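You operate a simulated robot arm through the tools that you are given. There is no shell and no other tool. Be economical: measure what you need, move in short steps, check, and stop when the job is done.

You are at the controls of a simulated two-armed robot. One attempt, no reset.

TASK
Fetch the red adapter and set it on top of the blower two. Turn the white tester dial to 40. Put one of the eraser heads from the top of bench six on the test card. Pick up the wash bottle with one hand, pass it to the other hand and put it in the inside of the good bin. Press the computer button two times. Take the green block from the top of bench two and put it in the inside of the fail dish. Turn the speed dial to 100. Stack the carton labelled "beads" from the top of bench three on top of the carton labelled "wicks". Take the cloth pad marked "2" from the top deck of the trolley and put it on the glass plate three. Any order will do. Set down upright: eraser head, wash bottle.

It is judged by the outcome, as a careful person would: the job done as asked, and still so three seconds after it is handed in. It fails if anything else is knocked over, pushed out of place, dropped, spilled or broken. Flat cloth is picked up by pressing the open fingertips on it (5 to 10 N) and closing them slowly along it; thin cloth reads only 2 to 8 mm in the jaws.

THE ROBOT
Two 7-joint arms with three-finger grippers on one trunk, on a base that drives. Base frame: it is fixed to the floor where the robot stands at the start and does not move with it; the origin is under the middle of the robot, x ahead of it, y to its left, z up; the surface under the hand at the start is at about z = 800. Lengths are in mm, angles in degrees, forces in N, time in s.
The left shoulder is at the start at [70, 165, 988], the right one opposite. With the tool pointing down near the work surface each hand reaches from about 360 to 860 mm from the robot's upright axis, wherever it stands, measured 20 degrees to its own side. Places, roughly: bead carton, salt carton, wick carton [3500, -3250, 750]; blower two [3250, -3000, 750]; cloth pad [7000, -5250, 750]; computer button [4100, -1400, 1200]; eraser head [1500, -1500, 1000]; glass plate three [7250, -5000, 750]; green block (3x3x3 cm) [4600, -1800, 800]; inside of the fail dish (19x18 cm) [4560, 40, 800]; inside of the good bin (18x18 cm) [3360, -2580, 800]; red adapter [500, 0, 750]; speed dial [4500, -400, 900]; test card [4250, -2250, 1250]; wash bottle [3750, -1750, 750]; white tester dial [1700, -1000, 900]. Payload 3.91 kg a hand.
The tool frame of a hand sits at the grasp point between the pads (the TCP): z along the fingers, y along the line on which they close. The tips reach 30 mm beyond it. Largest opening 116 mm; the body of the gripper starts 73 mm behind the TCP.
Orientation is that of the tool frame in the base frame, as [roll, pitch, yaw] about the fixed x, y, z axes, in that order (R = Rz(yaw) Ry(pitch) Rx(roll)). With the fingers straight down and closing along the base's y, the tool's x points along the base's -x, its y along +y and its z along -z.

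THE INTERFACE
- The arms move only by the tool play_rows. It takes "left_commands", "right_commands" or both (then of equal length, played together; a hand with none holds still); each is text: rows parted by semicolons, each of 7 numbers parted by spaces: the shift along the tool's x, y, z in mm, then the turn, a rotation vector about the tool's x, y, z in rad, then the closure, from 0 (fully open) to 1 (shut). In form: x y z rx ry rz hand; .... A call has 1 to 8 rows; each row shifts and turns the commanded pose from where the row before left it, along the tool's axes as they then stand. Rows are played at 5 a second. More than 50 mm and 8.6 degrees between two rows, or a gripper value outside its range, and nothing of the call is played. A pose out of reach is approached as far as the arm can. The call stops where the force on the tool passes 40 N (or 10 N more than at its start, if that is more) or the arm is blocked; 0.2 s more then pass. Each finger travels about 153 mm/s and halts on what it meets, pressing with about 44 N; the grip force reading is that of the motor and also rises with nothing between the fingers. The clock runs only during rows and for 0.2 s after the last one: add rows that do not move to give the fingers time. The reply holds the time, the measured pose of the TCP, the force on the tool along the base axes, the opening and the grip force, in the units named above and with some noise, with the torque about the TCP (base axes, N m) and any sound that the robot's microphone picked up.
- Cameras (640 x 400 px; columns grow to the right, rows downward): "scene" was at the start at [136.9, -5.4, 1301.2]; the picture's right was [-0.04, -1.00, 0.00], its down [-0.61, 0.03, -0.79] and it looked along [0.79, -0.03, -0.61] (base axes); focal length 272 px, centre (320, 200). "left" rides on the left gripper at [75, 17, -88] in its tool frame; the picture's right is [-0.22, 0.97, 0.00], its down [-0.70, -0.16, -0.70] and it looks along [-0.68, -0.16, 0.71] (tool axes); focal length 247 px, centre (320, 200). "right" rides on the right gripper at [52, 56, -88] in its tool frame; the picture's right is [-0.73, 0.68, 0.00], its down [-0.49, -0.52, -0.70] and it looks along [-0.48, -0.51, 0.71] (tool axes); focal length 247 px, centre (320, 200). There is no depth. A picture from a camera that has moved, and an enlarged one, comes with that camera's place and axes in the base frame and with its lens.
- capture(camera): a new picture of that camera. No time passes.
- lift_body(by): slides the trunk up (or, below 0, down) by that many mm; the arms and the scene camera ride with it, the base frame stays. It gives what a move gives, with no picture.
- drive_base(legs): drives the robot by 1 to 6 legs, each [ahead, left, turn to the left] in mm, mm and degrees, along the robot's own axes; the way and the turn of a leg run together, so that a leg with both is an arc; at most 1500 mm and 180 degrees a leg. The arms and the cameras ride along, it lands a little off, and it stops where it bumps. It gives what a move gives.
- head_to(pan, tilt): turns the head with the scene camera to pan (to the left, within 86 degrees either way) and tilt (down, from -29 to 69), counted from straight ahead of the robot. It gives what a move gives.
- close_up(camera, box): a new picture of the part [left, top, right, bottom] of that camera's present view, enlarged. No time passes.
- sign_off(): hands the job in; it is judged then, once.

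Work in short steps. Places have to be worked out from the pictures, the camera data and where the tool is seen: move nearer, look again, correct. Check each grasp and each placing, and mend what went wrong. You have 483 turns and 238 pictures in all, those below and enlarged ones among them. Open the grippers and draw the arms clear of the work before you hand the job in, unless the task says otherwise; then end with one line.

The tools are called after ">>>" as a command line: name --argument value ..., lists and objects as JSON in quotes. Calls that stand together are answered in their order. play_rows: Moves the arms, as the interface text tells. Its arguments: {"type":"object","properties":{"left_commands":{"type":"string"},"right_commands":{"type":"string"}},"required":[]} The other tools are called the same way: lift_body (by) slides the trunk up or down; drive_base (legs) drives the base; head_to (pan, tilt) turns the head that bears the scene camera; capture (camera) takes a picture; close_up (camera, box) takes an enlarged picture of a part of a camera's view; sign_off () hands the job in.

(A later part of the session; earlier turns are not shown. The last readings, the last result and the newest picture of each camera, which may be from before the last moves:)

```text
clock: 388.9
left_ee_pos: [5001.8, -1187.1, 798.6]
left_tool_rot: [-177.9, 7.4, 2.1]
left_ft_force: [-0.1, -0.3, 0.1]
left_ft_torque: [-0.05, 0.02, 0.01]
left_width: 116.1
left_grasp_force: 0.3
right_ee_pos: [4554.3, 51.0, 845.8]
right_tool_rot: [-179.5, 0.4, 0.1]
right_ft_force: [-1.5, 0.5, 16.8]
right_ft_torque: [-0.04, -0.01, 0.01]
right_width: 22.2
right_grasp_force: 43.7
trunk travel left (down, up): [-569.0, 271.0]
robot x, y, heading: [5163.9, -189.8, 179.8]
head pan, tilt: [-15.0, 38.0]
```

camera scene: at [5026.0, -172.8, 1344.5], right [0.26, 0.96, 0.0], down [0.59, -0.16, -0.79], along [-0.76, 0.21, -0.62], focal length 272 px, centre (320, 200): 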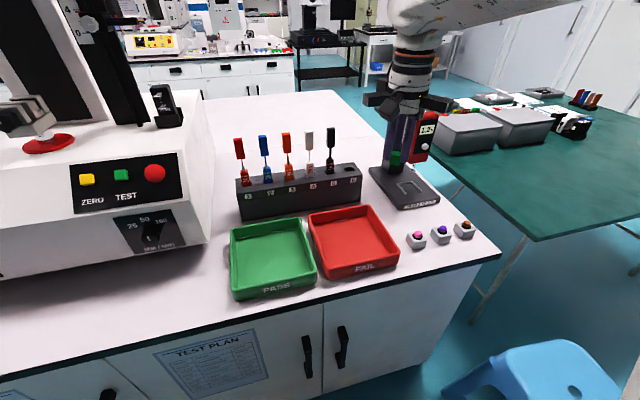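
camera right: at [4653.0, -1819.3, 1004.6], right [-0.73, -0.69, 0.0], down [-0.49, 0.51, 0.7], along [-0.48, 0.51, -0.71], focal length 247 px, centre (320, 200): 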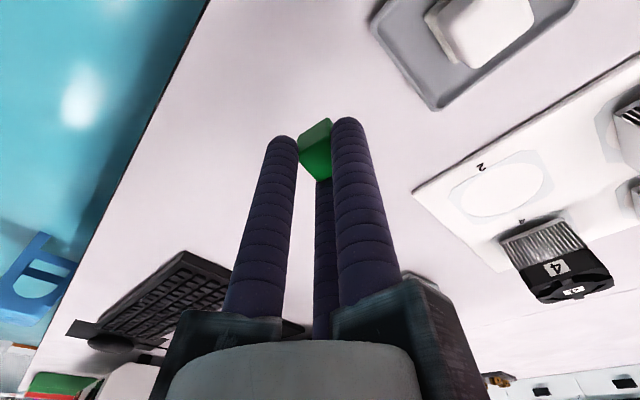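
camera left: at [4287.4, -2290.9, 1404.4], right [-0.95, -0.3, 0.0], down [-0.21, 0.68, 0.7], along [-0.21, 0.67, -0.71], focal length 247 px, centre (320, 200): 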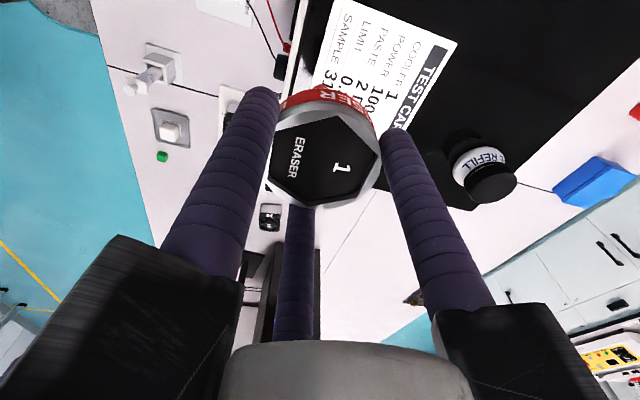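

Contact with the dish floor. Ease up 1.5 mm, open, and rise.

>>> play_rows --right_commands "0 0 -1.5 0 0 0 0.92; 0 0 0 0 0 0 0.75; 0 0 0 0 0 0 0.65; 0 0 0 0 0 0 0.5; 0 0 -20 0 0 0 0.5; 0 0 -40 0 0 0 0.5; 0 0 -45 0 0 0 0.5; 0 0 -45 0 0 0 0.5"

>>> close_up --camera "scene" --box '[280, 140, 440, 290]'

```text
clock: 390.7
left_ee_pos: [5002.5, -1186.8, 798.4]
left_tool_rot: [-177.9, 7.3, 2.0]
left_ft_force: [1.3, -0.6, -0.5]
left_ft_torque: [0.0, 0.05, -0.06]
left_width: 116.0
left_grasp_force: 0.0
right_ee_pos: [4555.4, 49.2, 996.2]
right_tool_rot: [-179.6, 0.2, 0.1]
right_ft_force: [-0.2, -1.7, 0.3]
right_ft_torque: [0.03, 0.01, -0.01]
right_width: 58.2
right_grasp_force: 0.1
trunk travel left (down, up): [-569.0, 271.0]
robot x, y, heading: [5156.3, -192.6, 179.5]
head pan, tilt: [-15.0, 38.0]
```

```text
2.67 times, centred on (360, 215) of scene
camera zoom: at [5026.9, -173.1, 1344.5], right [0.26, 0.96, 0.0], down [0.59, -0.16, -0.79], along [-0.76, 0.21, -0.62], focal length 726 px, centre (213, 160)
```

zoom: 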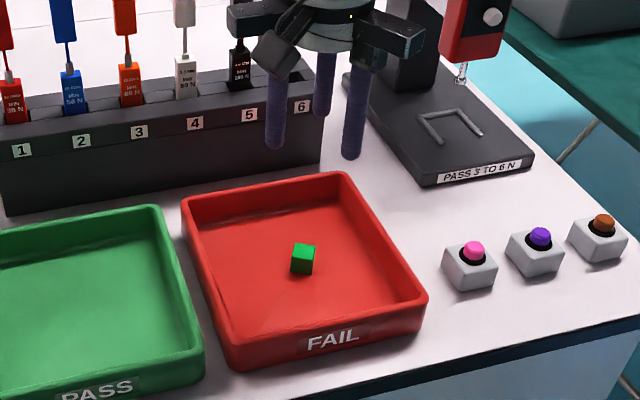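

Block is in the FAIL dish. Now look at the speed dial on the tester.

>>> close_up --camera "scene" --box '[60, 140, 220, 270]'

```text
3.08 times, centred on (140, 205) of scene
camera zoom: at [5026.9, -173.1, 1344.5], right [0.26, 0.96, 0.0], down [0.59, -0.16, -0.79], along [-0.76, 0.21, -0.62], focal length 838 px, centre (874, 185)
```

zoom: 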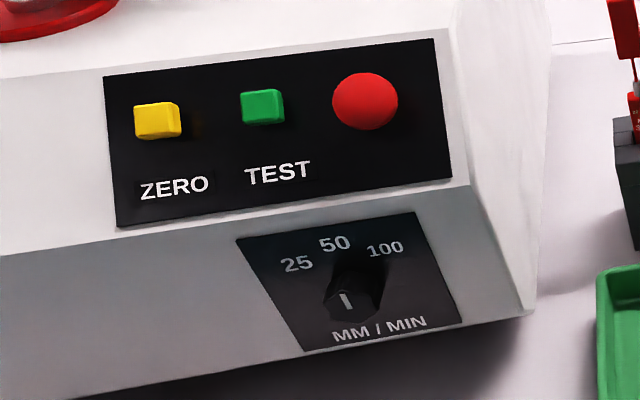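

Dial currently at 50; 100 is ~45° clockwise. Back off a bit, strafe left 420, and take a look straight on with the right wrist camera tilted horizontal.

>>> drive_base --legs '[[-200, 0, 0], [0, 420, 0.3]]'

>>> play_rows --right_commands "0 0 0 0 -0.145 0 0.5; 0 0 0 0 -0.145 0 0.5; 0 0 0 0 -0.145 0 0.5; 0 0 0 0 -0.145 0 0.5; 0 0 0 0 -0.145 0 0.5; 0 0 0 0 -0.145 0 0.5; 0 0 0 0 -0.145 0 0.5; 0 0 0 0 -0.03 0 0.5"

>>> head_to --pan -10 --tilt 32

>>> capture --camera "right"

>>> capture --camera "scene"

```text
clock: 394.4
left_ee_pos: [5204.5, -1608.2, 798.6]
left_tool_rot: [-177.9, 7.3, 2.4]
left_ft_force: [-0.1, -0.3, 0.4]
left_ft_torque: [0.02, 0.01, -0.01]
left_width: 115.7
left_grasp_force: 0.0
right_ee_pos: [4749.7, -374.8, 995.5]
right_tool_rot: [-179.6, 0.1, 0.4]
right_ft_force: [0.2, -0.1, -0.3]
right_ft_torque: [0.02, 0.0, 0.01]
right_width: 58.1
right_grasp_force: 0.2
trunk travel left (down, up): [-569.0, 271.0]
robot x, y, heading: [5355.8, -621.5, -180.1]
head pan, tilt: [-15.0, 38.0]
```

```text
clock: 396.4
left_ee_pos: [5204.0, -1609.9, 798.0]
left_tool_rot: [-178.0, 7.4, 2.3]
left_ft_force: [-1.0, -1.2, 0.5]
left_ft_torque: [0.02, 0.01, 0.0]
left_width: 116.1
left_grasp_force: 0.2
right_ee_pos: [4765.7, -368.9, 970.6]
right_tool_rot: [170.6, 51.8, -13.7]
right_ft_force: [-0.5, -0.2, 0.6]
right_ft_torque: [-0.03, -0.02, -0.02]
right_width: 58.2
right_grasp_force: 0.0
right hand out of reach, approached as far as the arm can: row 4
trunk travel left (down, up): [-569.0, 271.0]
robot x, y, heading: [5352.8, -615.6, -180.1]
head pan, tilt: [-15.0, 38.0]
stopped in row 8 (right hand): the arm was blocked; the commanded pose is now the measured one
```

```text
clock: 397.1
left_ee_pos: [5204.7, -1607.6, 798.8]
left_tool_rot: [-177.9, 7.3, 2.3]
left_ft_force: [0.3, 0.6, 0.8]
left_ft_torque: [-0.01, 0.04, -0.02]
left_width: 116.1
left_grasp_force: 0.1
right_ee_pos: [4766.8, -368.6, 971.7]
right_tool_rot: [170.5, 51.8, -13.7]
right_ft_force: [1.3, 0.0, -1.3]
right_ft_torque: [0.01, 0.02, -0.01]
right_width: 58.1
right_grasp_force: 0.0
trunk travel left (down, up): [-569.0, 271.0]
robot x, y, heading: [5356.4, -616.8, -180.2]
head pan, tilt: [-10.0, 32.0]
```

```text
77 pictures are left
camera right: at [4861.0, -434.5, 988.3], right [-0.51, -0.57, 0.64], down [0.32, 0.57, 0.76], along [-0.8, 0.59, -0.11], focal length 247 px, centre (320, 200)
```

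right: 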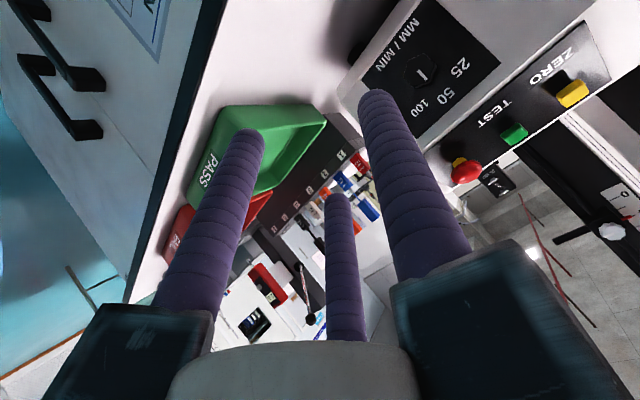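

```text
76 pictures are left
camera scene: at [5217.7, -601.6, 1353.6], right [0.17, 0.98, 0.0], down [0.52, -0.09, -0.85], along [-0.83, 0.15, -0.53], focal length 272 px, centre (320, 200)
```

scene: 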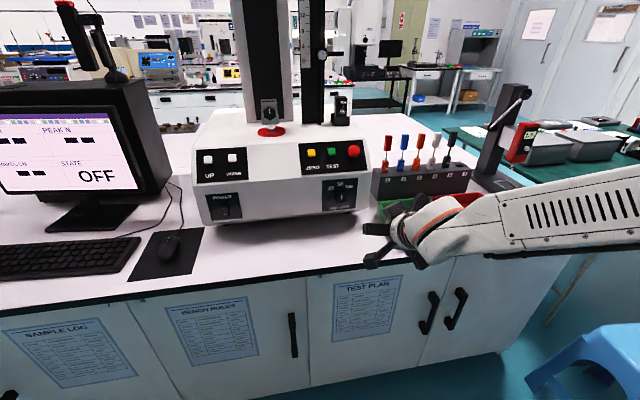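

Zoom both views on the dial for stereo.

>>> close_up --camera "scene" --box '[280, 130, 380, 230]'

>>> close_up --camera "right" --box '[350, 0, 510, 130]'

```text
4.00 times, centred on (330, 180) of scene
camera zoom: at [5217.7, -601.6, 1353.6], right [0.17, 0.98, 0.0], down [0.52, -0.09, -0.85], along [-0.83, 0.15, -0.53], focal length 1089 px, centre (280, 280)
```

zoom: 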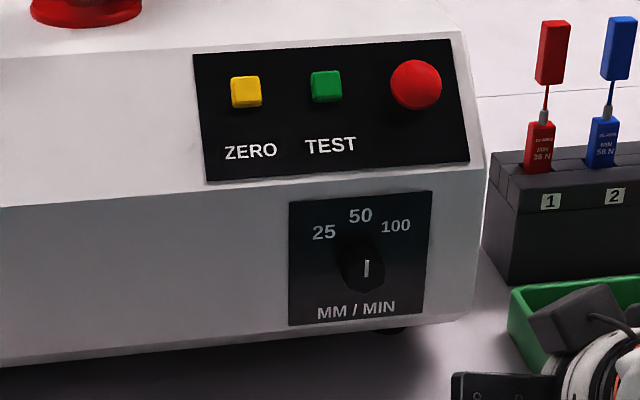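

```text
3.08 times, centred on (430, 65) of right
camera zoom: at [4861.0, -434.5, 988.3], right [-0.51, -0.57, 0.64], down [0.32, 0.57, 0.76], along [-0.8, 0.59, -0.11], focal length 760 px, centre (-18, 615)
```

zoom: 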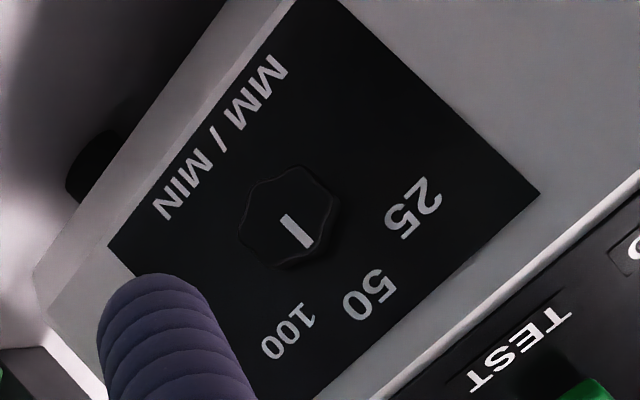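

Dial: knob ≈[4530, −414, 920], panel leaning ~11°, pointer on 50, 100 is 45° clockwise. Raise the trunk for a better arm posture, then bring the right hand in front of it.

>>> lift_body --by 130

>>> play_rows --right_commands "8.3 8.9 44 0 0 0 0.5; 8.3 8.9 44 0 0 0 0.5; 8.3 8.9 40 0 0 0 0.5; 0 0 0 -0.017 -0.115 0.003 0.5; 0 0 0 -0.017 -0.115 0.003 0.5; 0 0 0 -0.017 -0.115 0.003 0.5; 0 0 0 -0.017 -0.115 0.003 0.5; 0 0 0 0 0 0 0.5"

```text
clock: 398.7
left_ee_pos: [5203.5, -1608.5, 927.9]
left_tool_rot: [-178.0, 7.2, 2.4]
left_ft_force: [0.2, 0.4, 0.4]
left_ft_torque: [0.02, 0.01, -0.02]
left_width: 116.0
left_grasp_force: 0.1
right_ee_pos: [4767.0, -368.8, 1101.9]
right_tool_rot: [170.5, 51.8, -13.7]
right_ft_force: [-0.3, 0.2, 0.8]
right_ft_torque: [-0.02, 0.01, 0.0]
right_width: 58.1
right_grasp_force: 0.0
trunk travel left (down, up): [-699.0, 141.0]
robot x, y, heading: [5355.3, -615.8, -180.1]
head pan, tilt: [-10.0, 32.0]
```

```text
clock: 400.5
left_ee_pos: [5204.4, -1608.8, 927.2]
left_tool_rot: [-178.0, 7.4, 2.3]
left_ft_force: [0.8, -0.3, -0.6]
left_ft_torque: [0.01, 0.0, -0.01]
left_width: 116.1
left_grasp_force: 0.1
right_ee_pos: [4677.5, -396.0, 1006.8]
right_tool_rot: [143.3, 76.4, -38.9]
right_ft_force: [0.1, -0.1, -0.3]
right_ft_torque: [0.0, -0.03, -0.02]
right_width: 58.2
right_grasp_force: 0.0
trunk travel left (down, up): [-699.0, 141.0]
robot x, y, heading: [5352.9, -611.3, -179.7]
head pan, tilt: [-10.0, 32.0]
```

Move to ~80 mm in front of the knob.

>>> play_rows --right_commands "19.4 3.8 26.3 0 0 0 0.5; 19.4 3.8 26.3 0 0 0 0.5; 19.4 3.8 26.3 0 0 0 0.5; 0 0 0 0 0 0 0.5"

>>> close_up --camera "right" --box '[220, 20, 460, 220]'

```text
clock: 401.5
left_ee_pos: [5203.6, -1608.4, 928.6]
left_tool_rot: [-178.1, 7.4, 2.2]
left_ft_force: [0.0, 0.4, 0.7]
left_ft_torque: [-0.02, 0.02, -0.03]
left_width: 115.8
left_grasp_force: 0.0
right_ee_pos: [4610.6, -412.4, 937.8]
right_tool_rot: [143.2, 76.4, -39.0]
right_ft_force: [0.8, 0.1, 0.3]
right_ft_torque: [0.01, -0.02, 0.05]
right_width: 58.1
right_grasp_force: 0.2
trunk travel left (down, up): [-699.0, 141.0]
robot x, y, heading: [5356.8, -613.5, -179.9]
head pan, tilt: [-10.0, 32.0]
```

```text
2.00 times, centred on (340, 120) of right
camera zoom: at [4703.1, -478.2, 909.7], right [-0.17, -0.56, 0.81], down [0.62, 0.57, 0.53], along [-0.76, 0.59, 0.26], focal length 494 px, centre (280, 360)
```

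zoom: 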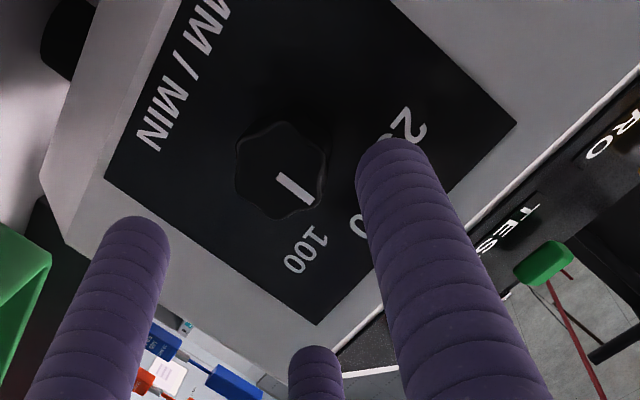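

The knob lies exactly on the tool axis. Advance 40 mm, check.

>>> play_rows --right_commands "0 0 20 0 0 0 0.5; 0 0 20 0 0 0 0.5; 0 0 0 0 0 0 0.5"

>>> close_up --camera "right" --box '[220, 20, 460, 220]'

```text
clock: 402.3
left_ee_pos: [5204.1, -1608.7, 927.6]
left_tool_rot: [-178.0, 7.3, 2.4]
left_ft_force: [0.3, 1.1, -0.1]
left_ft_torque: [0.0, 0.02, 0.02]
left_width: 116.0
left_grasp_force: 0.0
right_ee_pos: [4570.3, -412.5, 930.8]
right_tool_rot: [143.6, 76.5, -38.6]
right_ft_force: [0.5, -0.1, -0.2]
right_ft_torque: [0.01, -0.02, 0.01]
right_width: 58.0
right_grasp_force: 0.2
trunk travel left (down, up): [-699.0, 141.0]
robot x, y, heading: [5354.6, -613.0, -180.0]
head pan, tilt: [-10.0, 32.0]
```

```text
2.00 times, centred on (340, 120) of right
camera zoom: at [4663.0, -477.9, 902.2], right [-0.17, -0.57, 0.81], down [0.62, 0.57, 0.53], along [-0.76, 0.59, 0.26], focal length 494 px, centre (280, 360)
```

zoom: 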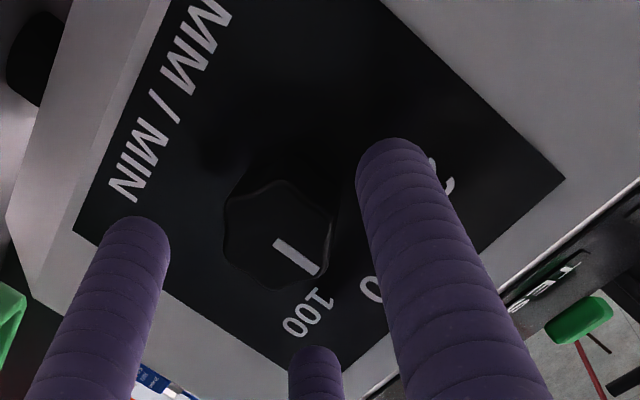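

Front of knob is 10 mm ahead of the tips. Advance 22 mm and close gently.

>>> play_rows --right_commands "0 0 12 0 0 0 0.5; 0 0 10 0 0 0 0.5; 0 0 0 0 0 0 0.57; 0 0 0 0 0 0 0.63; 0 0 0 0 0 0 0.69; 0 0 0 0 0 0 0.75; 0 0 0 0 0 0 0.8; 0 0 0 0 0 0 0.82"

>>> close_up --camera "right" --box '[220, 20, 460, 220]'

```text
clock: 404.1
left_ee_pos: [5204.8, -1609.7, 928.6]
left_tool_rot: [-177.9, 7.4, 2.4]
left_ft_force: [0.0, -0.3, 0.0]
left_ft_torque: [-0.01, -0.01, -0.02]
left_width: 116.2
left_grasp_force: 0.0
right_ee_pos: [4549.5, -413.9, 923.7]
right_tool_rot: [143.8, 76.3, -38.3]
right_ft_force: [6.1, -5.4, -3.9]
right_ft_torque: [-0.02, 0.17, 0.62]
right_width: 34.8
right_grasp_force: 44.8
trunk travel left (down, up): [-699.0, 141.0]
robot x, y, heading: [5355.6, -614.3, -179.8]
head pan, tilt: [-10.0, 32.0]
```

```text
2.00 times, centred on (340, 120) of right
camera zoom: at [4642.1, -479.3, 897.1], right [-0.17, -0.57, 0.81], down [0.62, 0.57, 0.53], along [-0.76, 0.59, 0.26], focal length 494 px, centre (280, 360)
```

zoom: 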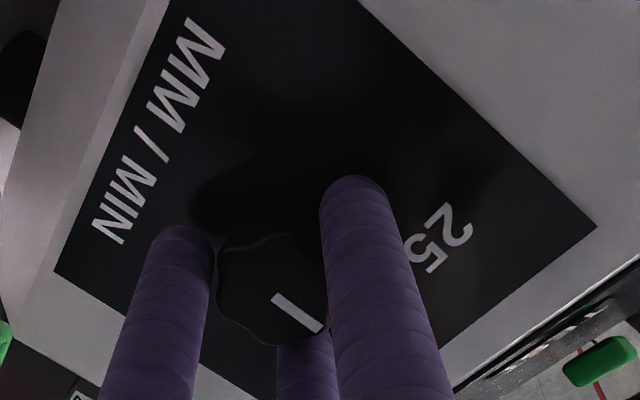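

Gripped. Turn clockwise 46°.

>>> play_rows --right_commands "0 0 0 0 0 0.134 0.82; 0 0 0 0 0 0.134 0.82; 0 0 0 0 0 0.134 0.82; 0 0 0 0 0 0.134 0.82; 0 0 0 0 0 0.134 0.82; 0 0 0 0 0 0.134 0.82; 0 0 0 0 0 0 0.82"

>>> play_rows --right_commands "0 0 0 0 0 0 0.65; 0 0 0 0 0 0 0.5; 0 0 -20 0 0 0 0.5; 0 0 -30 0 0 0 0.5; 0 0 -30 0 0 0 0.5; 0 0 -40 0 0 0 0.5"

>>> close_up --camera "right" --box '[220, 20, 460, 220]'

>>> close_up --camera "scene" --box '[280, 130, 380, 230]'

```text
clock: 405.0
left_ee_pos: [5199.2, -1608.4, 926.8]
left_tool_rot: [-177.9, 7.1, 2.2]
left_ft_force: [0.6, 0.8, -0.7]
left_ft_torque: [-0.01, 0.06, -0.03]
left_width: 116.0
left_grasp_force: 0.1
right_ee_pos: [4549.7, -414.9, 923.8]
right_tool_rot: [113.9, 56.3, -72.8]
right_ft_force: [-16.3, 9.5, -13.9]
right_ft_torque: [0.04, 0.05, 0.54]
right_width: 33.8
right_grasp_force: 44.5
right hand out of reach, approached as far as the arm can: row 2, 3, 4
trunk travel left (down, up): [-699.0, 141.0]
robot x, y, heading: [5352.2, -617.1, 179.9]
head pan, tilt: [-10.0, 32.0]
stopped in row 4 (right hand): the force on the tool passed its limit at 46 N (the readings are from after the stop); the commanded pose is now the measured one
```

```text
clock: 406.4
left_ee_pos: [5203.2, -1607.3, 928.6]
left_tool_rot: [-177.9, 7.4, 2.2]
left_ft_force: [0.1, 0.3, -0.4]
left_ft_torque: [-0.01, 0.05, 0.0]
left_width: 116.3
left_grasp_force: 0.1
right_ee_pos: [4674.0, -424.3, 957.3]
right_tool_rot: [113.0, 56.2, -73.3]
right_ft_force: [0.3, -0.7, -0.6]
right_ft_torque: [-0.03, 0.01, 0.03]
right_width: 57.9
right_grasp_force: 0.1
trunk travel left (down, up): [-699.0, 141.0]
robot x, y, heading: [5354.9, -615.1, 180.0]
head pan, tilt: [-10.0, 32.0]
```

```text
2.00 times, centred on (340, 120) of right
camera zoom: at [4757.8, -503.1, 958.9], right [-0.22, -0.19, 0.96], down [0.68, 0.67, 0.29], along [-0.69, 0.72, -0.02], focal length 494 px, centre (280, 360)
```

zoom: 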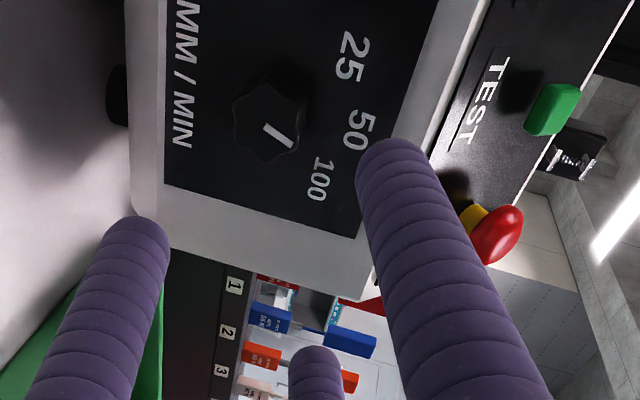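

```text
4.00 times, centred on (330, 180) of scene
camera zoom: at [5219.3, -600.4, 1483.9], right [0.17, 0.98, 0.0], down [0.52, -0.09, -0.85], along [-0.84, 0.15, -0.53], focal length 1089 px, centre (280, 280)
```

zoom: 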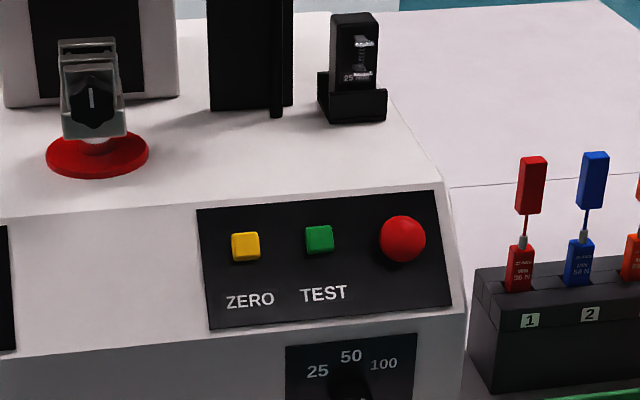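

The wrist ran into its limit after ~31°; the pointer is about two-thirds of the way to 100. Turn the hand back, realign and regrip for the last ~15°.

>>> play_rows --right_commands "0 0 0 0 0 -0.12 0.5; 0 0 0 0 0 -0.12 0.5; 0 0 0 0 0 -0.12 0.5; 0 0 0 0 0 -0.12 0.5; 0 0 0 0 0 0 0.5"

>>> close_up --camera "right" --box '[220, 20, 460, 220]'

```text
clock: 407.6
left_ee_pos: [5201.9, -1608.6, 928.4]
left_tool_rot: [-178.0, 7.3, 2.2]
left_ft_force: [0.5, 0.7, 0.1]
left_ft_torque: [-0.03, 0.0, 0.0]
left_width: 116.0
left_grasp_force: 0.1
right_ee_pos: [4671.5, -424.6, 954.4]
right_tool_rot: [162.6, 76.9, -20.4]
right_ft_force: [0.0, 1.0, 0.2]
right_ft_torque: [0.02, 0.0, -0.01]
right_width: 57.9
right_grasp_force: 0.0
trunk travel left (down, up): [-699.0, 141.0]
robot x, y, heading: [5356.5, -616.0, 180.2]
head pan, tilt: [-10.0, 32.0]
```

```text
2.00 times, centred on (340, 120) of right
camera zoom: at [4763.9, -488.7, 925.8], right [-0.2, -0.62, 0.76], down [0.61, 0.53, 0.59], along [-0.77, 0.58, 0.27], focal length 494 px, centre (280, 360)
```

zoom: 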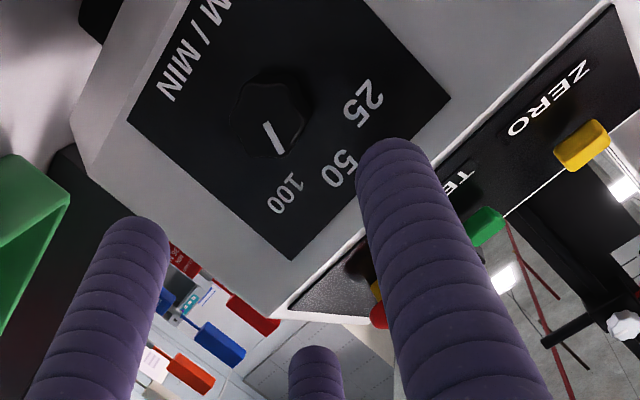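

Correct by ~6 mm and advance 85 mm, then check alignment.

>>> play_rows --right_commands "2.4 -6.2 30 0 0 0 0.5; 0 0 30 0 0 0 0.5; 0 0 25 0 0 0 0.5; 0 0 0 0 0 0 0.5"

>>> close_up --camera "right" --box '[220, 20, 460, 220]'

```text
clock: 408.6
left_ee_pos: [5202.9, -1607.9, 928.4]
left_tool_rot: [-177.9, 7.3, 2.2]
left_ft_force: [0.4, 0.5, 0.8]
left_ft_torque: [0.02, 0.01, -0.02]
left_width: 116.0
left_grasp_force: 0.1
right_ee_pos: [4588.6, -414.5, 933.5]
right_tool_rot: [162.2, 76.8, -20.9]
right_ft_force: [-0.7, -0.3, -0.6]
right_ft_torque: [0.04, 0.0, -0.03]
right_width: 58.1
right_grasp_force: 0.1
trunk travel left (down, up): [-699.0, 141.0]
robot x, y, heading: [5357.2, -613.8, 179.8]
head pan, tilt: [-10.0, 32.0]
```

```text
2.00 times, centred on (340, 120) of right
camera zoom: at [4681.8, -478.6, 904.4], right [-0.2, -0.62, 0.76], down [0.61, 0.53, 0.59], along [-0.77, 0.58, 0.27], focal length 494 px, centre (280, 360)
```

zoom: 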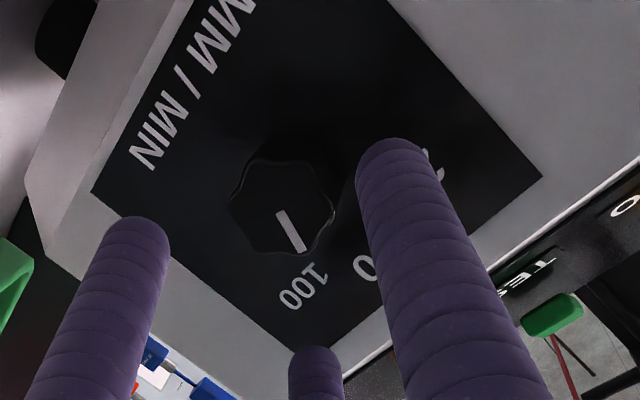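

Aligned. Advance 40 mm, grip, and turn another 12.5°.

>>> play_rows --right_commands "0 0 20 0 0 0 0.5; 0 0 20 0 0 0 0.5; 0 0 0 0 0 0 0.6; 0 0 0 0 0 0 0.68; 0 0 0 0 0 0 0.75; 0 0 0 0 0 0 0.82; 0 0 0 0 0 0 0.82"

>>> play_rows --right_commands "0 0 0 0 0 0.11 0.82; 0 0 0 0 0 0.11 0.82; 0 0 0 0 0 0 0.82"

>>> play_rows --right_commands "0 0 0 0 0 0 0.65; 0 0 0 0 0 0 0.5; 0 0 -20 0 0 0 0.5; 0 0 -30 0 0 0 0.5; 0 0 -30 0 0 0 0.5; 0 0 -40 0 0 0 0.5"

>>> close_up --camera "right" --box '[220, 20, 460, 220]'

```text
clock: 410.2
left_ee_pos: [5203.0, -1609.4, 927.8]
left_tool_rot: [-177.8, 7.3, 2.3]
left_ft_force: [0.8, -0.9, -0.6]
left_ft_torque: [-0.02, -0.01, 0.01]
left_width: 116.0
left_grasp_force: 0.0
right_ee_pos: [4550.3, -414.9, 923.6]
right_tool_rot: [162.6, 76.6, -20.3]
right_ft_force: [4.4, -11.0, -6.5]
right_ft_torque: [-0.07, 0.18, 0.66]
right_width: 33.8
right_grasp_force: 45.0
trunk travel left (down, up): [-699.0, 141.0]
robot x, y, heading: [5357.2, -617.1, 180.0]
head pan, tilt: [-10.0, 32.0]
```

```text
clock: 411.0
left_ee_pos: [5201.9, -1609.1, 926.5]
left_tool_rot: [-177.9, 7.4, 2.2]
left_ft_force: [0.4, 0.6, -0.2]
left_ft_torque: [0.0, 0.0, -0.03]
left_width: 115.9
left_grasp_force: 0.0
right_ee_pos: [4550.1, -415.5, 923.1]
right_tool_rot: [128.3, 69.0, -56.1]
right_ft_force: [11.6, -16.6, -12.5]
right_ft_torque: [-0.08, -0.18, 0.78]
right_width: 33.7
right_grasp_force: 45.0
trunk travel left (down, up): [-699.0, 141.0]
robot x, y, heading: [5356.7, -614.5, 180.1]
head pan, tilt: [-10.0, 32.0]
```

```text
clock: 412.4
left_ee_pos: [5204.5, -1608.0, 929.0]
left_tool_rot: [-178.0, 7.4, 2.1]
left_ft_force: [0.9, 0.3, 0.5]
left_ft_torque: [-0.01, 0.01, 0.02]
left_width: 116.0
left_grasp_force: 0.0
right_ee_pos: [4667.5, -418.0, 953.6]
right_tool_rot: [127.7, 69.2, -56.9]
right_ft_force: [0.0, -0.4, 0.3]
right_ft_torque: [0.01, -0.02, 0.0]
right_width: 58.2
right_grasp_force: 0.0
trunk travel left (down, up): [-699.0, 141.0]
robot x, y, heading: [5357.2, -615.9, 179.9]
head pan, tilt: [-10.0, 32.0]
```

```text
2.00 times, centred on (340, 120) of right
camera zoom: at [4756.5, -491.3, 937.2], right [-0.22, -0.43, 0.88], down [0.64, 0.61, 0.46], along [-0.73, 0.66, 0.15], focal length 494 px, centre (280, 360)
```

zoom: 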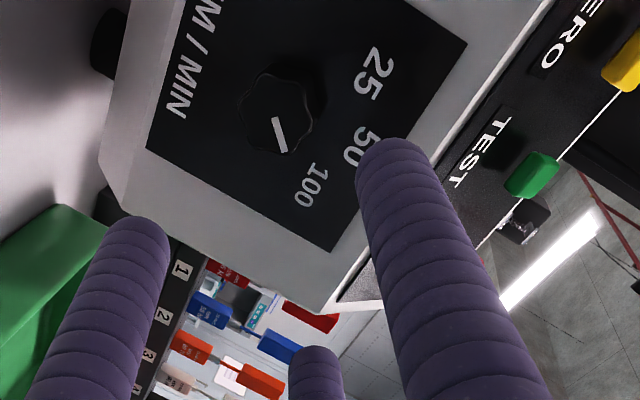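

Pointer now appears right on 100. Retreat the hand and verify with the scene camera.

>>> play_rows --right_commands "-27.3 7.2 -26.8 0 0 0 0.5; -27.3 7.2 -26.8 0 0 0 0.5; -27.3 7.2 -26.8 0 0 0 0.5"

>>> head_to --pan -12 --tilt 42

>>> close_up --camera "scene" --box '[270, 120, 390, 220]'

```text
clock: 413.2
left_ee_pos: [5203.5, -1607.3, 928.1]
left_tool_rot: [-178.0, 7.4, 2.1]
left_ft_force: [0.5, 0.7, -0.9]
left_ft_torque: [0.04, 0.06, 0.02]
left_width: 115.8
left_grasp_force: 0.1
right_ee_pos: [4728.4, -418.9, 1051.3]
right_tool_rot: [128.0, 69.3, -56.5]
right_ft_force: [-0.9, -0.2, -0.5]
right_ft_torque: [-0.03, 0.02, -0.01]
right_width: 58.3
right_grasp_force: 0.0
trunk travel left (down, up): [-699.0, 141.0]
robot x, y, heading: [5354.7, -613.4, 180.1]
head pan, tilt: [-10.0, 32.0]
```

```text
clock: 413.9
left_ee_pos: [5202.7, -1608.4, 927.8]
left_tool_rot: [-178.0, 7.2, 2.2]
left_ft_force: [1.1, -0.1, -0.5]
left_ft_torque: [0.01, 0.02, -0.03]
left_width: 116.2
left_grasp_force: 0.1
right_ee_pos: [4727.4, -418.2, 1050.7]
right_tool_rot: [127.8, 69.2, -56.6]
right_ft_force: [0.2, -0.4, 0.0]
right_ft_torque: [0.0, -0.01, 0.0]
right_width: 58.0
right_grasp_force: 0.0
trunk travel left (down, up): [-699.0, 141.0]
robot x, y, heading: [5355.6, -611.8, 180.0]
head pan, tilt: [-12.0, 42.0]
```

```text
4.00 times, centred on (330, 170) of scene
camera zoom: at [5223.9, -599.1, 1468.5], right [0.21, 0.98, 0.0], down [0.65, -0.14, -0.74], along [-0.73, 0.16, -0.67], focal length 1089 px, centre (280, 320)
```

zoom: 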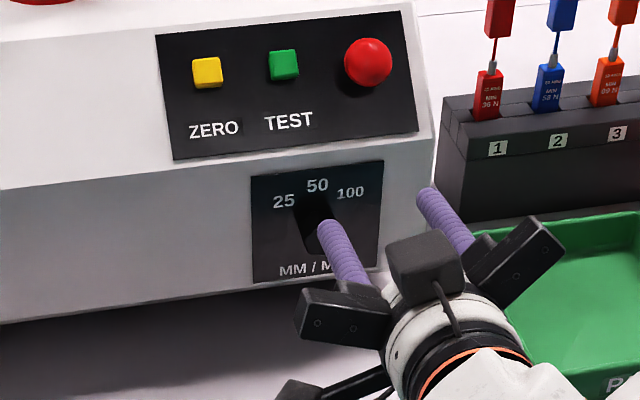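

>>> play_rows --right_commands "-37 11 -9 0 0 0 0.5; -37 11 -9 0 0 0 0.5; -37 11 -9 0 0 0 0.5; -37 11 -9 0 0 0 0.5"

>>> close_up --camera "scene" --box '[310, 150, 370, 200]'

```text
clock: 414.9
left_ee_pos: [5202.0, -1609.3, 928.4]
left_tool_rot: [-177.9, 7.5, 2.1]
left_ft_force: [0.5, 0.8, 0.4]
left_ft_torque: [0.0, -0.02, -0.02]
left_width: 115.9
left_grasp_force: 0.0
right_ee_pos: [4729.2, -419.7, 1209.2]
right_tool_rot: [128.1, 69.2, -56.4]
right_ft_force: [0.7, 0.2, -0.4]
right_ft_torque: [-0.01, -0.01, 0.01]
right_width: 58.1
right_grasp_force: 0.1
trunk travel left (down, up): [-699.0, 141.0]
robot x, y, heading: [5357.8, -617.1, 180.0]
head pan, tilt: [-12.0, 42.0]
```

```text
8.00 times, centred on (340, 175) of scene
camera zoom: at [5225.3, -600.0, 1468.5], right [0.21, 0.98, 0.0], down [0.65, -0.14, -0.74], along [-0.73, 0.16, -0.67], focal length 2178 px, centre (160, 400)
```

zoom: 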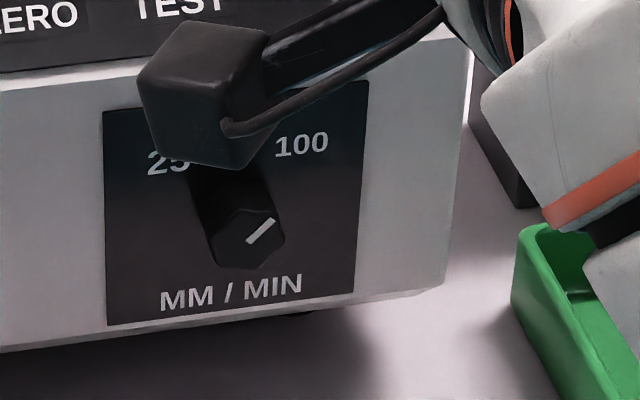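

The pointer is at ~49° with the "100" label at ~47°: set. Now the computer button: raise the trunk fully and strafe left to y≈−1566.

>>> lift_body --by 138

>>> drive_base --legs '[[0, 950, 0]]'

>>> head_to --pan -5 --tilt 18

>>> capture --camera "scene"

```text
clock: 416.5
left_ee_pos: [5202.0, -1607.8, 1066.3]
left_tool_rot: [-178.0, 7.2, 2.2]
left_ft_force: [0.1, 0.9, -0.3]
left_ft_torque: [-0.01, 0.0, -0.01]
left_width: 116.0
left_grasp_force: 0.1
right_ee_pos: [4727.8, -418.8, 1347.0]
right_tool_rot: [128.0, 69.2, -56.5]
right_ft_force: [0.7, -0.7, -0.3]
right_ft_torque: [-0.01, -0.01, 0.04]
right_width: 58.1
right_grasp_force: 0.2
trunk travel left (down, up): [-837.0, 3.0]
robot x, y, heading: [5354.8, -612.1, 180.0]
head pan, tilt: [-12.0, 42.0]
```

```text
clock: 421.5
left_ee_pos: [5192.7, -2561.3, 1067.0]
left_tool_rot: [-178.0, 7.3, 1.9]
left_ft_force: [0.0, 0.8, 0.0]
left_ft_torque: [-0.02, 0.01, -0.01]
left_width: 115.9
left_grasp_force: 0.1
right_ee_pos: [4725.2, -1369.5, 1348.0]
right_tool_rot: [128.0, 69.1, -57.0]
right_ft_force: [0.4, -0.7, -1.3]
right_ft_torque: [0.0, -0.01, 0.02]
right_width: 58.1
right_grasp_force: 0.0
trunk travel left (down, up): [-837.0, 3.0]
robot x, y, heading: [5354.1, -1567.4, 179.6]
head pan, tilt: [-12.0, 42.0]
```

```text
clock: 422.4
left_ee_pos: [5193.1, -2562.5, 1066.9]
left_tool_rot: [-178.0, 7.4, 1.9]
left_ft_force: [0.2, 0.4, -0.1]
left_ft_torque: [0.0, -0.02, 0.03]
left_width: 116.0
left_grasp_force: 0.1
right_ee_pos: [4725.5, -1370.9, 1347.0]
right_tool_rot: [128.1, 69.1, -56.9]
right_ft_force: [0.0, -0.2, 0.4]
right_ft_torque: [-0.03, 0.01, 0.0]
right_width: 58.1
right_grasp_force: 0.0
trunk travel left (down, up): [-837.0, 3.0]
robot x, y, heading: [5348.5, -1572.2, 179.7]
head pan, tilt: [-5.0, 18.0]
```

```text
63 pictures are left
camera scene: at [5209.3, -1562.9, 1644.0], right [0.09, 1.0, 0.0], down [0.31, -0.03, -0.95], along [-0.95, 0.09, -0.31], focal length 272 px, centre (320, 200)
```

scene: 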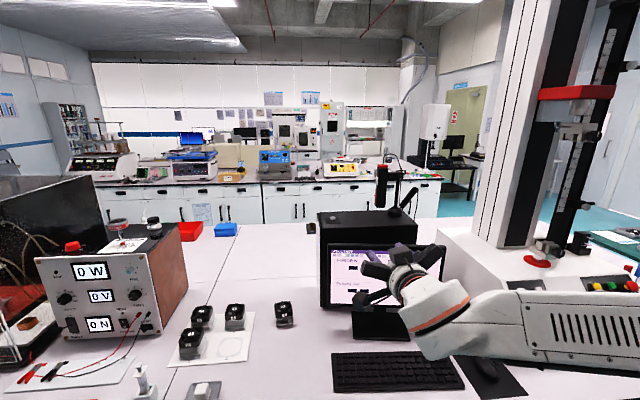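

>>> close_up --camera "scene" --box '[300, 160, 450, 260]'

>>> capture --camera "right"

```text
4.00 times, centred on (375, 210) of scene
camera zoom: at [5209.3, -1562.9, 1644.0], right [0.09, 1.0, 0.0], down [0.31, -0.03, -0.95], along [-0.95, 0.09, -0.31], focal length 1089 px, centre (100, 160)
```

zoom: 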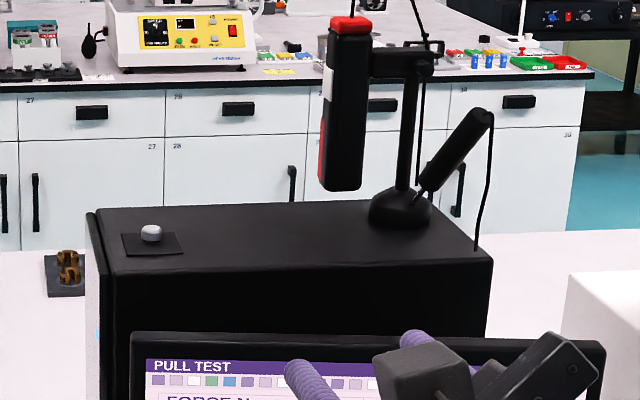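

```text
61 pictures are left
camera right: at [4814.3, -1444.4, 1332.5], right [-0.22, -0.43, 0.88], down [0.65, 0.61, 0.46], along [-0.73, 0.67, 0.15], focal length 247 px, centre (320, 200)
```

right: 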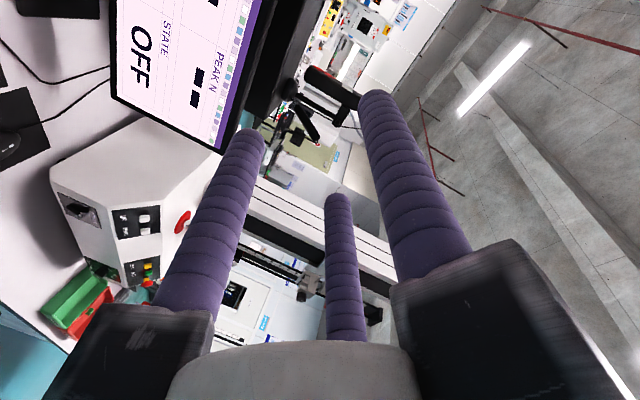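

Stereo gives the button top at ≈[4139, −1404, 1213]. Tilt the right tool to 60° below horizontal, close the fingers, and drive in.

>>> play_rows --right_commands "0 0 0 0.0408 0.1302 -0.0073 0.7; 0 0 0 0.0408 0.1302 -0.0073 0.9; 0 0 0 0.0408 0.1302 -0.0073 1; 0 0 0 0.0408 0.1302 -0.0073 1; 0 0 0 0.0408 0.1302 -0.0073 1; 0 0 0 0.0408 0.1302 -0.0073 1; 0 0 0 0 0 0 1"

>>> drive_base --legs '[[325, 0, 0.3]]'

```text
clock: 424.0
left_ee_pos: [5191.8, -2561.2, 1067.7]
left_tool_rot: [-178.0, 7.3, 2.0]
left_ft_force: [0.3, -0.1, 0.2]
left_ft_torque: [-0.04, 0.03, -0.02]
left_width: 116.3
left_grasp_force: 0.1
right_ee_pos: [4724.9, -1370.3, 1348.1]
right_tool_rot: [172.9, 29.8, -20.0]
right_ft_force: [0.4, -0.3, 0.0]
right_ft_torque: [-0.02, -0.01, 0.0]
right_width: 9.0
right_grasp_force: 43.1
trunk travel left (down, up): [-837.0, 3.0]
robot x, y, heading: [5350.3, -1568.8, 179.5]
head pan, tilt: [-5.0, 18.0]
```

```text
clock: 426.2
left_ee_pos: [4874.9, -2561.5, 1067.7]
left_tool_rot: [-177.9, 7.4, 2.2]
left_ft_force: [-0.2, 0.0, 1.0]
left_ft_torque: [0.05, 0.03, -0.01]
left_width: 116.0
left_grasp_force: 0.0
right_ee_pos: [4400.6, -1372.5, 1348.9]
right_tool_rot: [172.9, 30.0, -19.7]
right_ft_force: [-0.1, -0.3, 0.0]
right_ft_torque: [-0.02, 0.01, -0.04]
right_width: 9.2
right_grasp_force: 43.5
trunk travel left (down, up): [-837.0, 3.0]
robot x, y, heading: [5030.0, -1570.8, 180.0]
head pan, tilt: [-5.0, 18.0]
```

Extend toward a point ~75 mm above the button.

>>> play_rows --right_commands "-29.2 16 25.3 0 0 0 1; -29.2 16 25.3 0 0 0 1; -29.2 16 25.3 0 0 0 1; -29.2 16 25.3 0 0 0 1; -29.2 16 25.3 0 0 0 1; -29.2 16 25.3 0 0 0 1; 0 0 0 0 0 0 1"

>>> capture --camera "right"

>>> close_up --camera "scene" --box '[280, 140, 440, 260]'

```text
clock: 427.8
left_ee_pos: [4874.8, -2560.7, 1065.7]
left_tool_rot: [-178.0, 7.4, 2.3]
left_ft_force: [-0.1, -0.5, -0.3]
left_ft_torque: [-0.02, 0.02, -0.01]
left_width: 116.1
left_grasp_force: 0.0
right_ee_pos: [4153.6, -1406.7, 1314.5]
right_tool_rot: [173.0, 29.9, -19.6]
right_ft_force: [0.7, -0.2, -1.0]
right_ft_torque: [0.02, 0.01, -0.02]
right_width: 9.1
right_grasp_force: 43.8
trunk travel left (down, up): [-837.0, 3.0]
robot x, y, heading: [5023.8, -1569.0, 180.3]
head pan, tilt: [-5.0, 18.0]
```

```text
60 pictures are left
camera right: at [4224.5, -1479.9, 1369.3], right [-0.79, -0.44, 0.44], down [0.1, 0.61, 0.79], along [-0.61, 0.66, -0.43], focal length 247 px, centre (320, 200)
```

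right: 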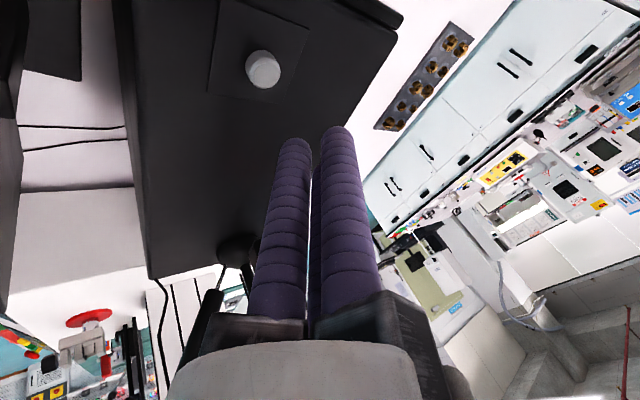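

```text
3.33 times, centred on (360, 200) of scene
camera zoom: at [4885.1, -1562.2, 1644.3], right [0.09, 1.0, 0.0], down [0.31, -0.03, -0.95], along [-0.95, 0.08, -0.31], focal length 908 px, centre (187, 200)
```

zoom: 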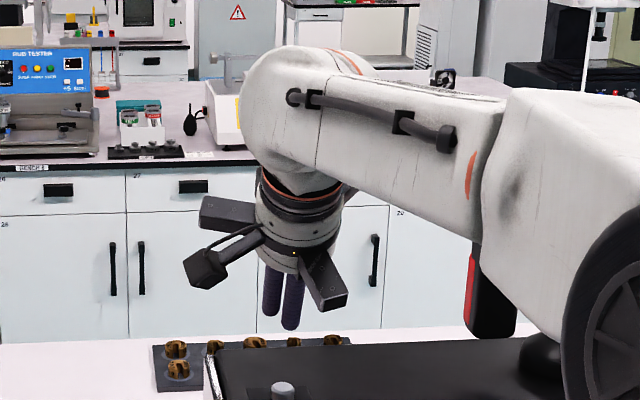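

Tips are right above the button. Descend 60 mm, then press in small steps, watching force and sound.

>>> play_rows --right_commands "10 -2.1 17.2 0 0 0 1; 10 -2.1 17.2 0 0 0 1; 10 -2.1 17.2 0 0 0 1; 0 0 0 0 0 0 1"

>>> play_rows --right_commands "1.5 -0.3 2.6 0 0 0 1; 1.5 -0.3 2.6 0 0 0 1; 0 0 0 0 0 0 1"

>>> close_up --camera "right" --box '[200, 0, 440, 200]'

```text
clock: 428.8
left_ee_pos: [4871.9, -2562.0, 1067.5]
left_tool_rot: [-178.0, 7.4, 2.1]
left_ft_force: [-0.7, 0.2, -0.6]
left_ft_torque: [-0.03, 0.04, 0.02]
left_width: 116.1
left_grasp_force: 0.0
right_ee_pos: [4152.3, -1407.1, 1253.0]
right_tool_rot: [172.9, 29.7, -19.7]
right_ft_force: [0.1, 0.4, 0.1]
right_ft_torque: [-0.03, 0.01, -0.02]
right_width: 8.9
right_grasp_force: 44.4
trunk travel left (down, up): [-837.0, 3.0]
robot x, y, heading: [5025.4, -1567.9, 180.1]
head pan, tilt: [-5.0, 18.0]
```

```text
clock: 429.6
left_ee_pos: [4872.8, -2562.0, 1066.5]
left_tool_rot: [-178.0, 7.3, 2.3]
left_ft_force: [0.0, 0.8, -0.1]
left_ft_torque: [0.01, 0.02, -0.01]
left_width: 115.8
left_grasp_force: 0.0
right_ee_pos: [4152.4, -1406.0, 1248.5]
right_tool_rot: [172.9, 29.8, -19.7]
right_ft_force: [0.3, 0.3, 1.4]
right_ft_torque: [0.03, -0.02, 0.0]
right_width: 8.9
right_grasp_force: 43.8
trunk travel left (down, up): [-837.0, 3.0]
robot x, y, heading: [5024.5, -1566.8, 180.1]
head pan, tilt: [-5.0, 18.0]
```

```text
2.00 times, centred on (320, 100) of right
camera zoom: at [4223.3, -1479.9, 1303.2], right [-0.79, -0.44, 0.44], down [0.1, 0.61, 0.79], along [-0.61, 0.66, -0.43], focal length 494 px, centre (320, 400)
```

zoom: 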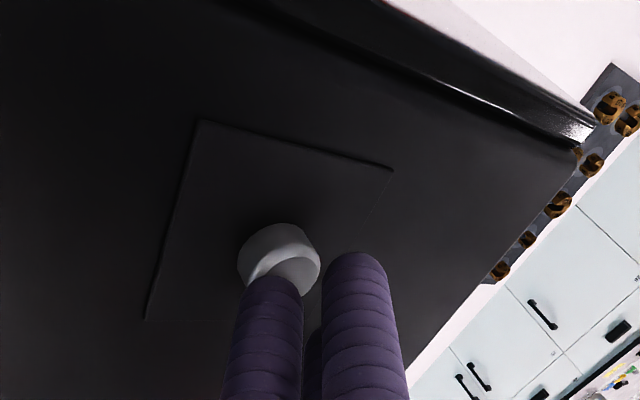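

The bundle should be ~6 mm more toward +x. Shift and continue down gently.

>>> play_rows --right_commands "4.9 -1.7 -3.1 0 0 0 1; 1.5 -0.3 2.6 0 0 0 1; 1.5 -0.3 2.6 0 0 0 1; 0 0 0 0 0 0 1"

>>> play_rows --right_commands "1 -0.2 1.7 0 0 0 1; 1 -0.2 1.7 0 0 0 1; 0 0 0 0 0 0 1"

```text
clock: 430.6
left_ee_pos: [4873.5, -2561.9, 1066.7]
left_tool_rot: [-178.0, 7.4, 2.2]
left_ft_force: [-1.2, 0.3, 0.9]
left_ft_torque: [0.01, 0.01, 0.02]
left_width: 116.0
left_grasp_force: 0.0
right_ee_pos: [4158.1, -1406.9, 1242.9]
right_tool_rot: [172.8, 29.9, -19.7]
right_ft_force: [1.6, -0.4, 4.9]
right_ft_torque: [0.0, -0.07, -0.03]
right_width: 9.5
right_grasp_force: 44.1
trunk travel left (down, up): [-837.0, 3.0]
robot x, y, heading: [5023.3, -1568.2, 180.0]
head pan, tilt: [-5.0, 18.0]
heard: click
```

```text
clock: 431.4
left_ee_pos: [4875.2, -2562.6, 1067.1]
left_tool_rot: [-178.1, 7.4, 2.2]
left_ft_force: [-0.2, 1.0, -0.1]
left_ft_torque: [0.01, 0.0, 0.0]
left_width: 116.1
left_grasp_force: 0.1
right_ee_pos: [4161.5, -1405.8, 1240.8]
right_tool_rot: [172.9, 29.9, -19.7]
right_ft_force: [6.5, 2.2, 9.9]
right_ft_torque: [0.04, -0.16, -0.06]
right_width: 9.1
right_grasp_force: 44.2
trunk travel left (down, up): [-837.0, 3.0]
robot x, y, heading: [5026.6, -1564.0, 180.2]
head pan, tilt: [-5.0, 18.0]
```

One click heard. Release upward 15 mm and see whether it clicks on release.

>>> play_rows --right_commands "-2.5 0.5 -4.3 0 0 0 1; -2.5 0.5 -4.3 0 0 0 1; -2.5 0.5 -4.3 0 0 0 1; 0 0 0 0 0 0 1; 0 0 0 0 0 0 1"

>>> close_up --camera "scene" --box '[300, 220, 440, 320]'

```text
clock: 432.6
left_ee_pos: [4873.3, -2562.4, 1066.5]
left_tool_rot: [-178.0, 7.3, 2.2]
left_ft_force: [0.4, -0.2, -0.6]
left_ft_torque: [0.01, 0.03, 0.0]
left_width: 115.9
left_grasp_force: 0.1
right_ee_pos: [4157.7, -1405.5, 1254.0]
right_tool_rot: [172.8, 29.7, -19.7]
right_ft_force: [0.3, 0.3, 0.1]
right_ft_torque: [-0.02, 0.01, 0.0]
right_width: 9.0
right_grasp_force: 44.4
trunk travel left (down, up): [-837.0, 3.0]
robot x, y, heading: [5032.1, -1567.9, 179.9]
head pan, tilt: [-5.0, 18.0]
```

```text
4.00 times, centred on (370, 270) of scene
camera zoom: at [4883.0, -1562.5, 1644.1], right [0.09, 1.0, 0.0], down [0.31, -0.03, -0.95], along [-0.95, 0.08, -0.31], focal length 1089 px, centre (120, -80)
```

zoom: 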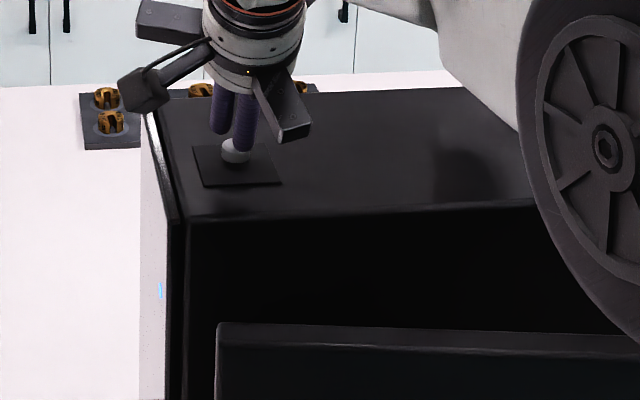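

Second press: same stroke.

>>> play_rows --right_commands "2 -0.4 3.4 0 0 0 1; 2 -0.4 3.4 0 0 0 1; 1.5 -0.3 2.6 0 0 0 1; 0.5 -0.1 0.9 0 0 0 1; 0 0 0 0 0 0 1"

```text
clock: 433.8
left_ee_pos: [4873.4, -2562.0, 1065.3]
left_tool_rot: [-178.0, 7.4, 2.2]
left_ft_force: [-0.6, -0.8, 0.0]
left_ft_torque: [0.01, -0.05, 0.03]
left_width: 116.1
left_grasp_force: 0.0
right_ee_pos: [4159.3, -1406.8, 1242.7]
right_tool_rot: [173.0, 30.0, -19.7]
right_ft_force: [2.6, 1.0, 6.1]
right_ft_torque: [0.05, -0.06, -0.01]
right_width: 9.0
right_grasp_force: 44.2
trunk travel left (down, up): [-837.0, 3.0]
robot x, y, heading: [5028.3, -1571.9, 179.8]
head pan, tilt: [-5.0, 18.0]
heard: click
```

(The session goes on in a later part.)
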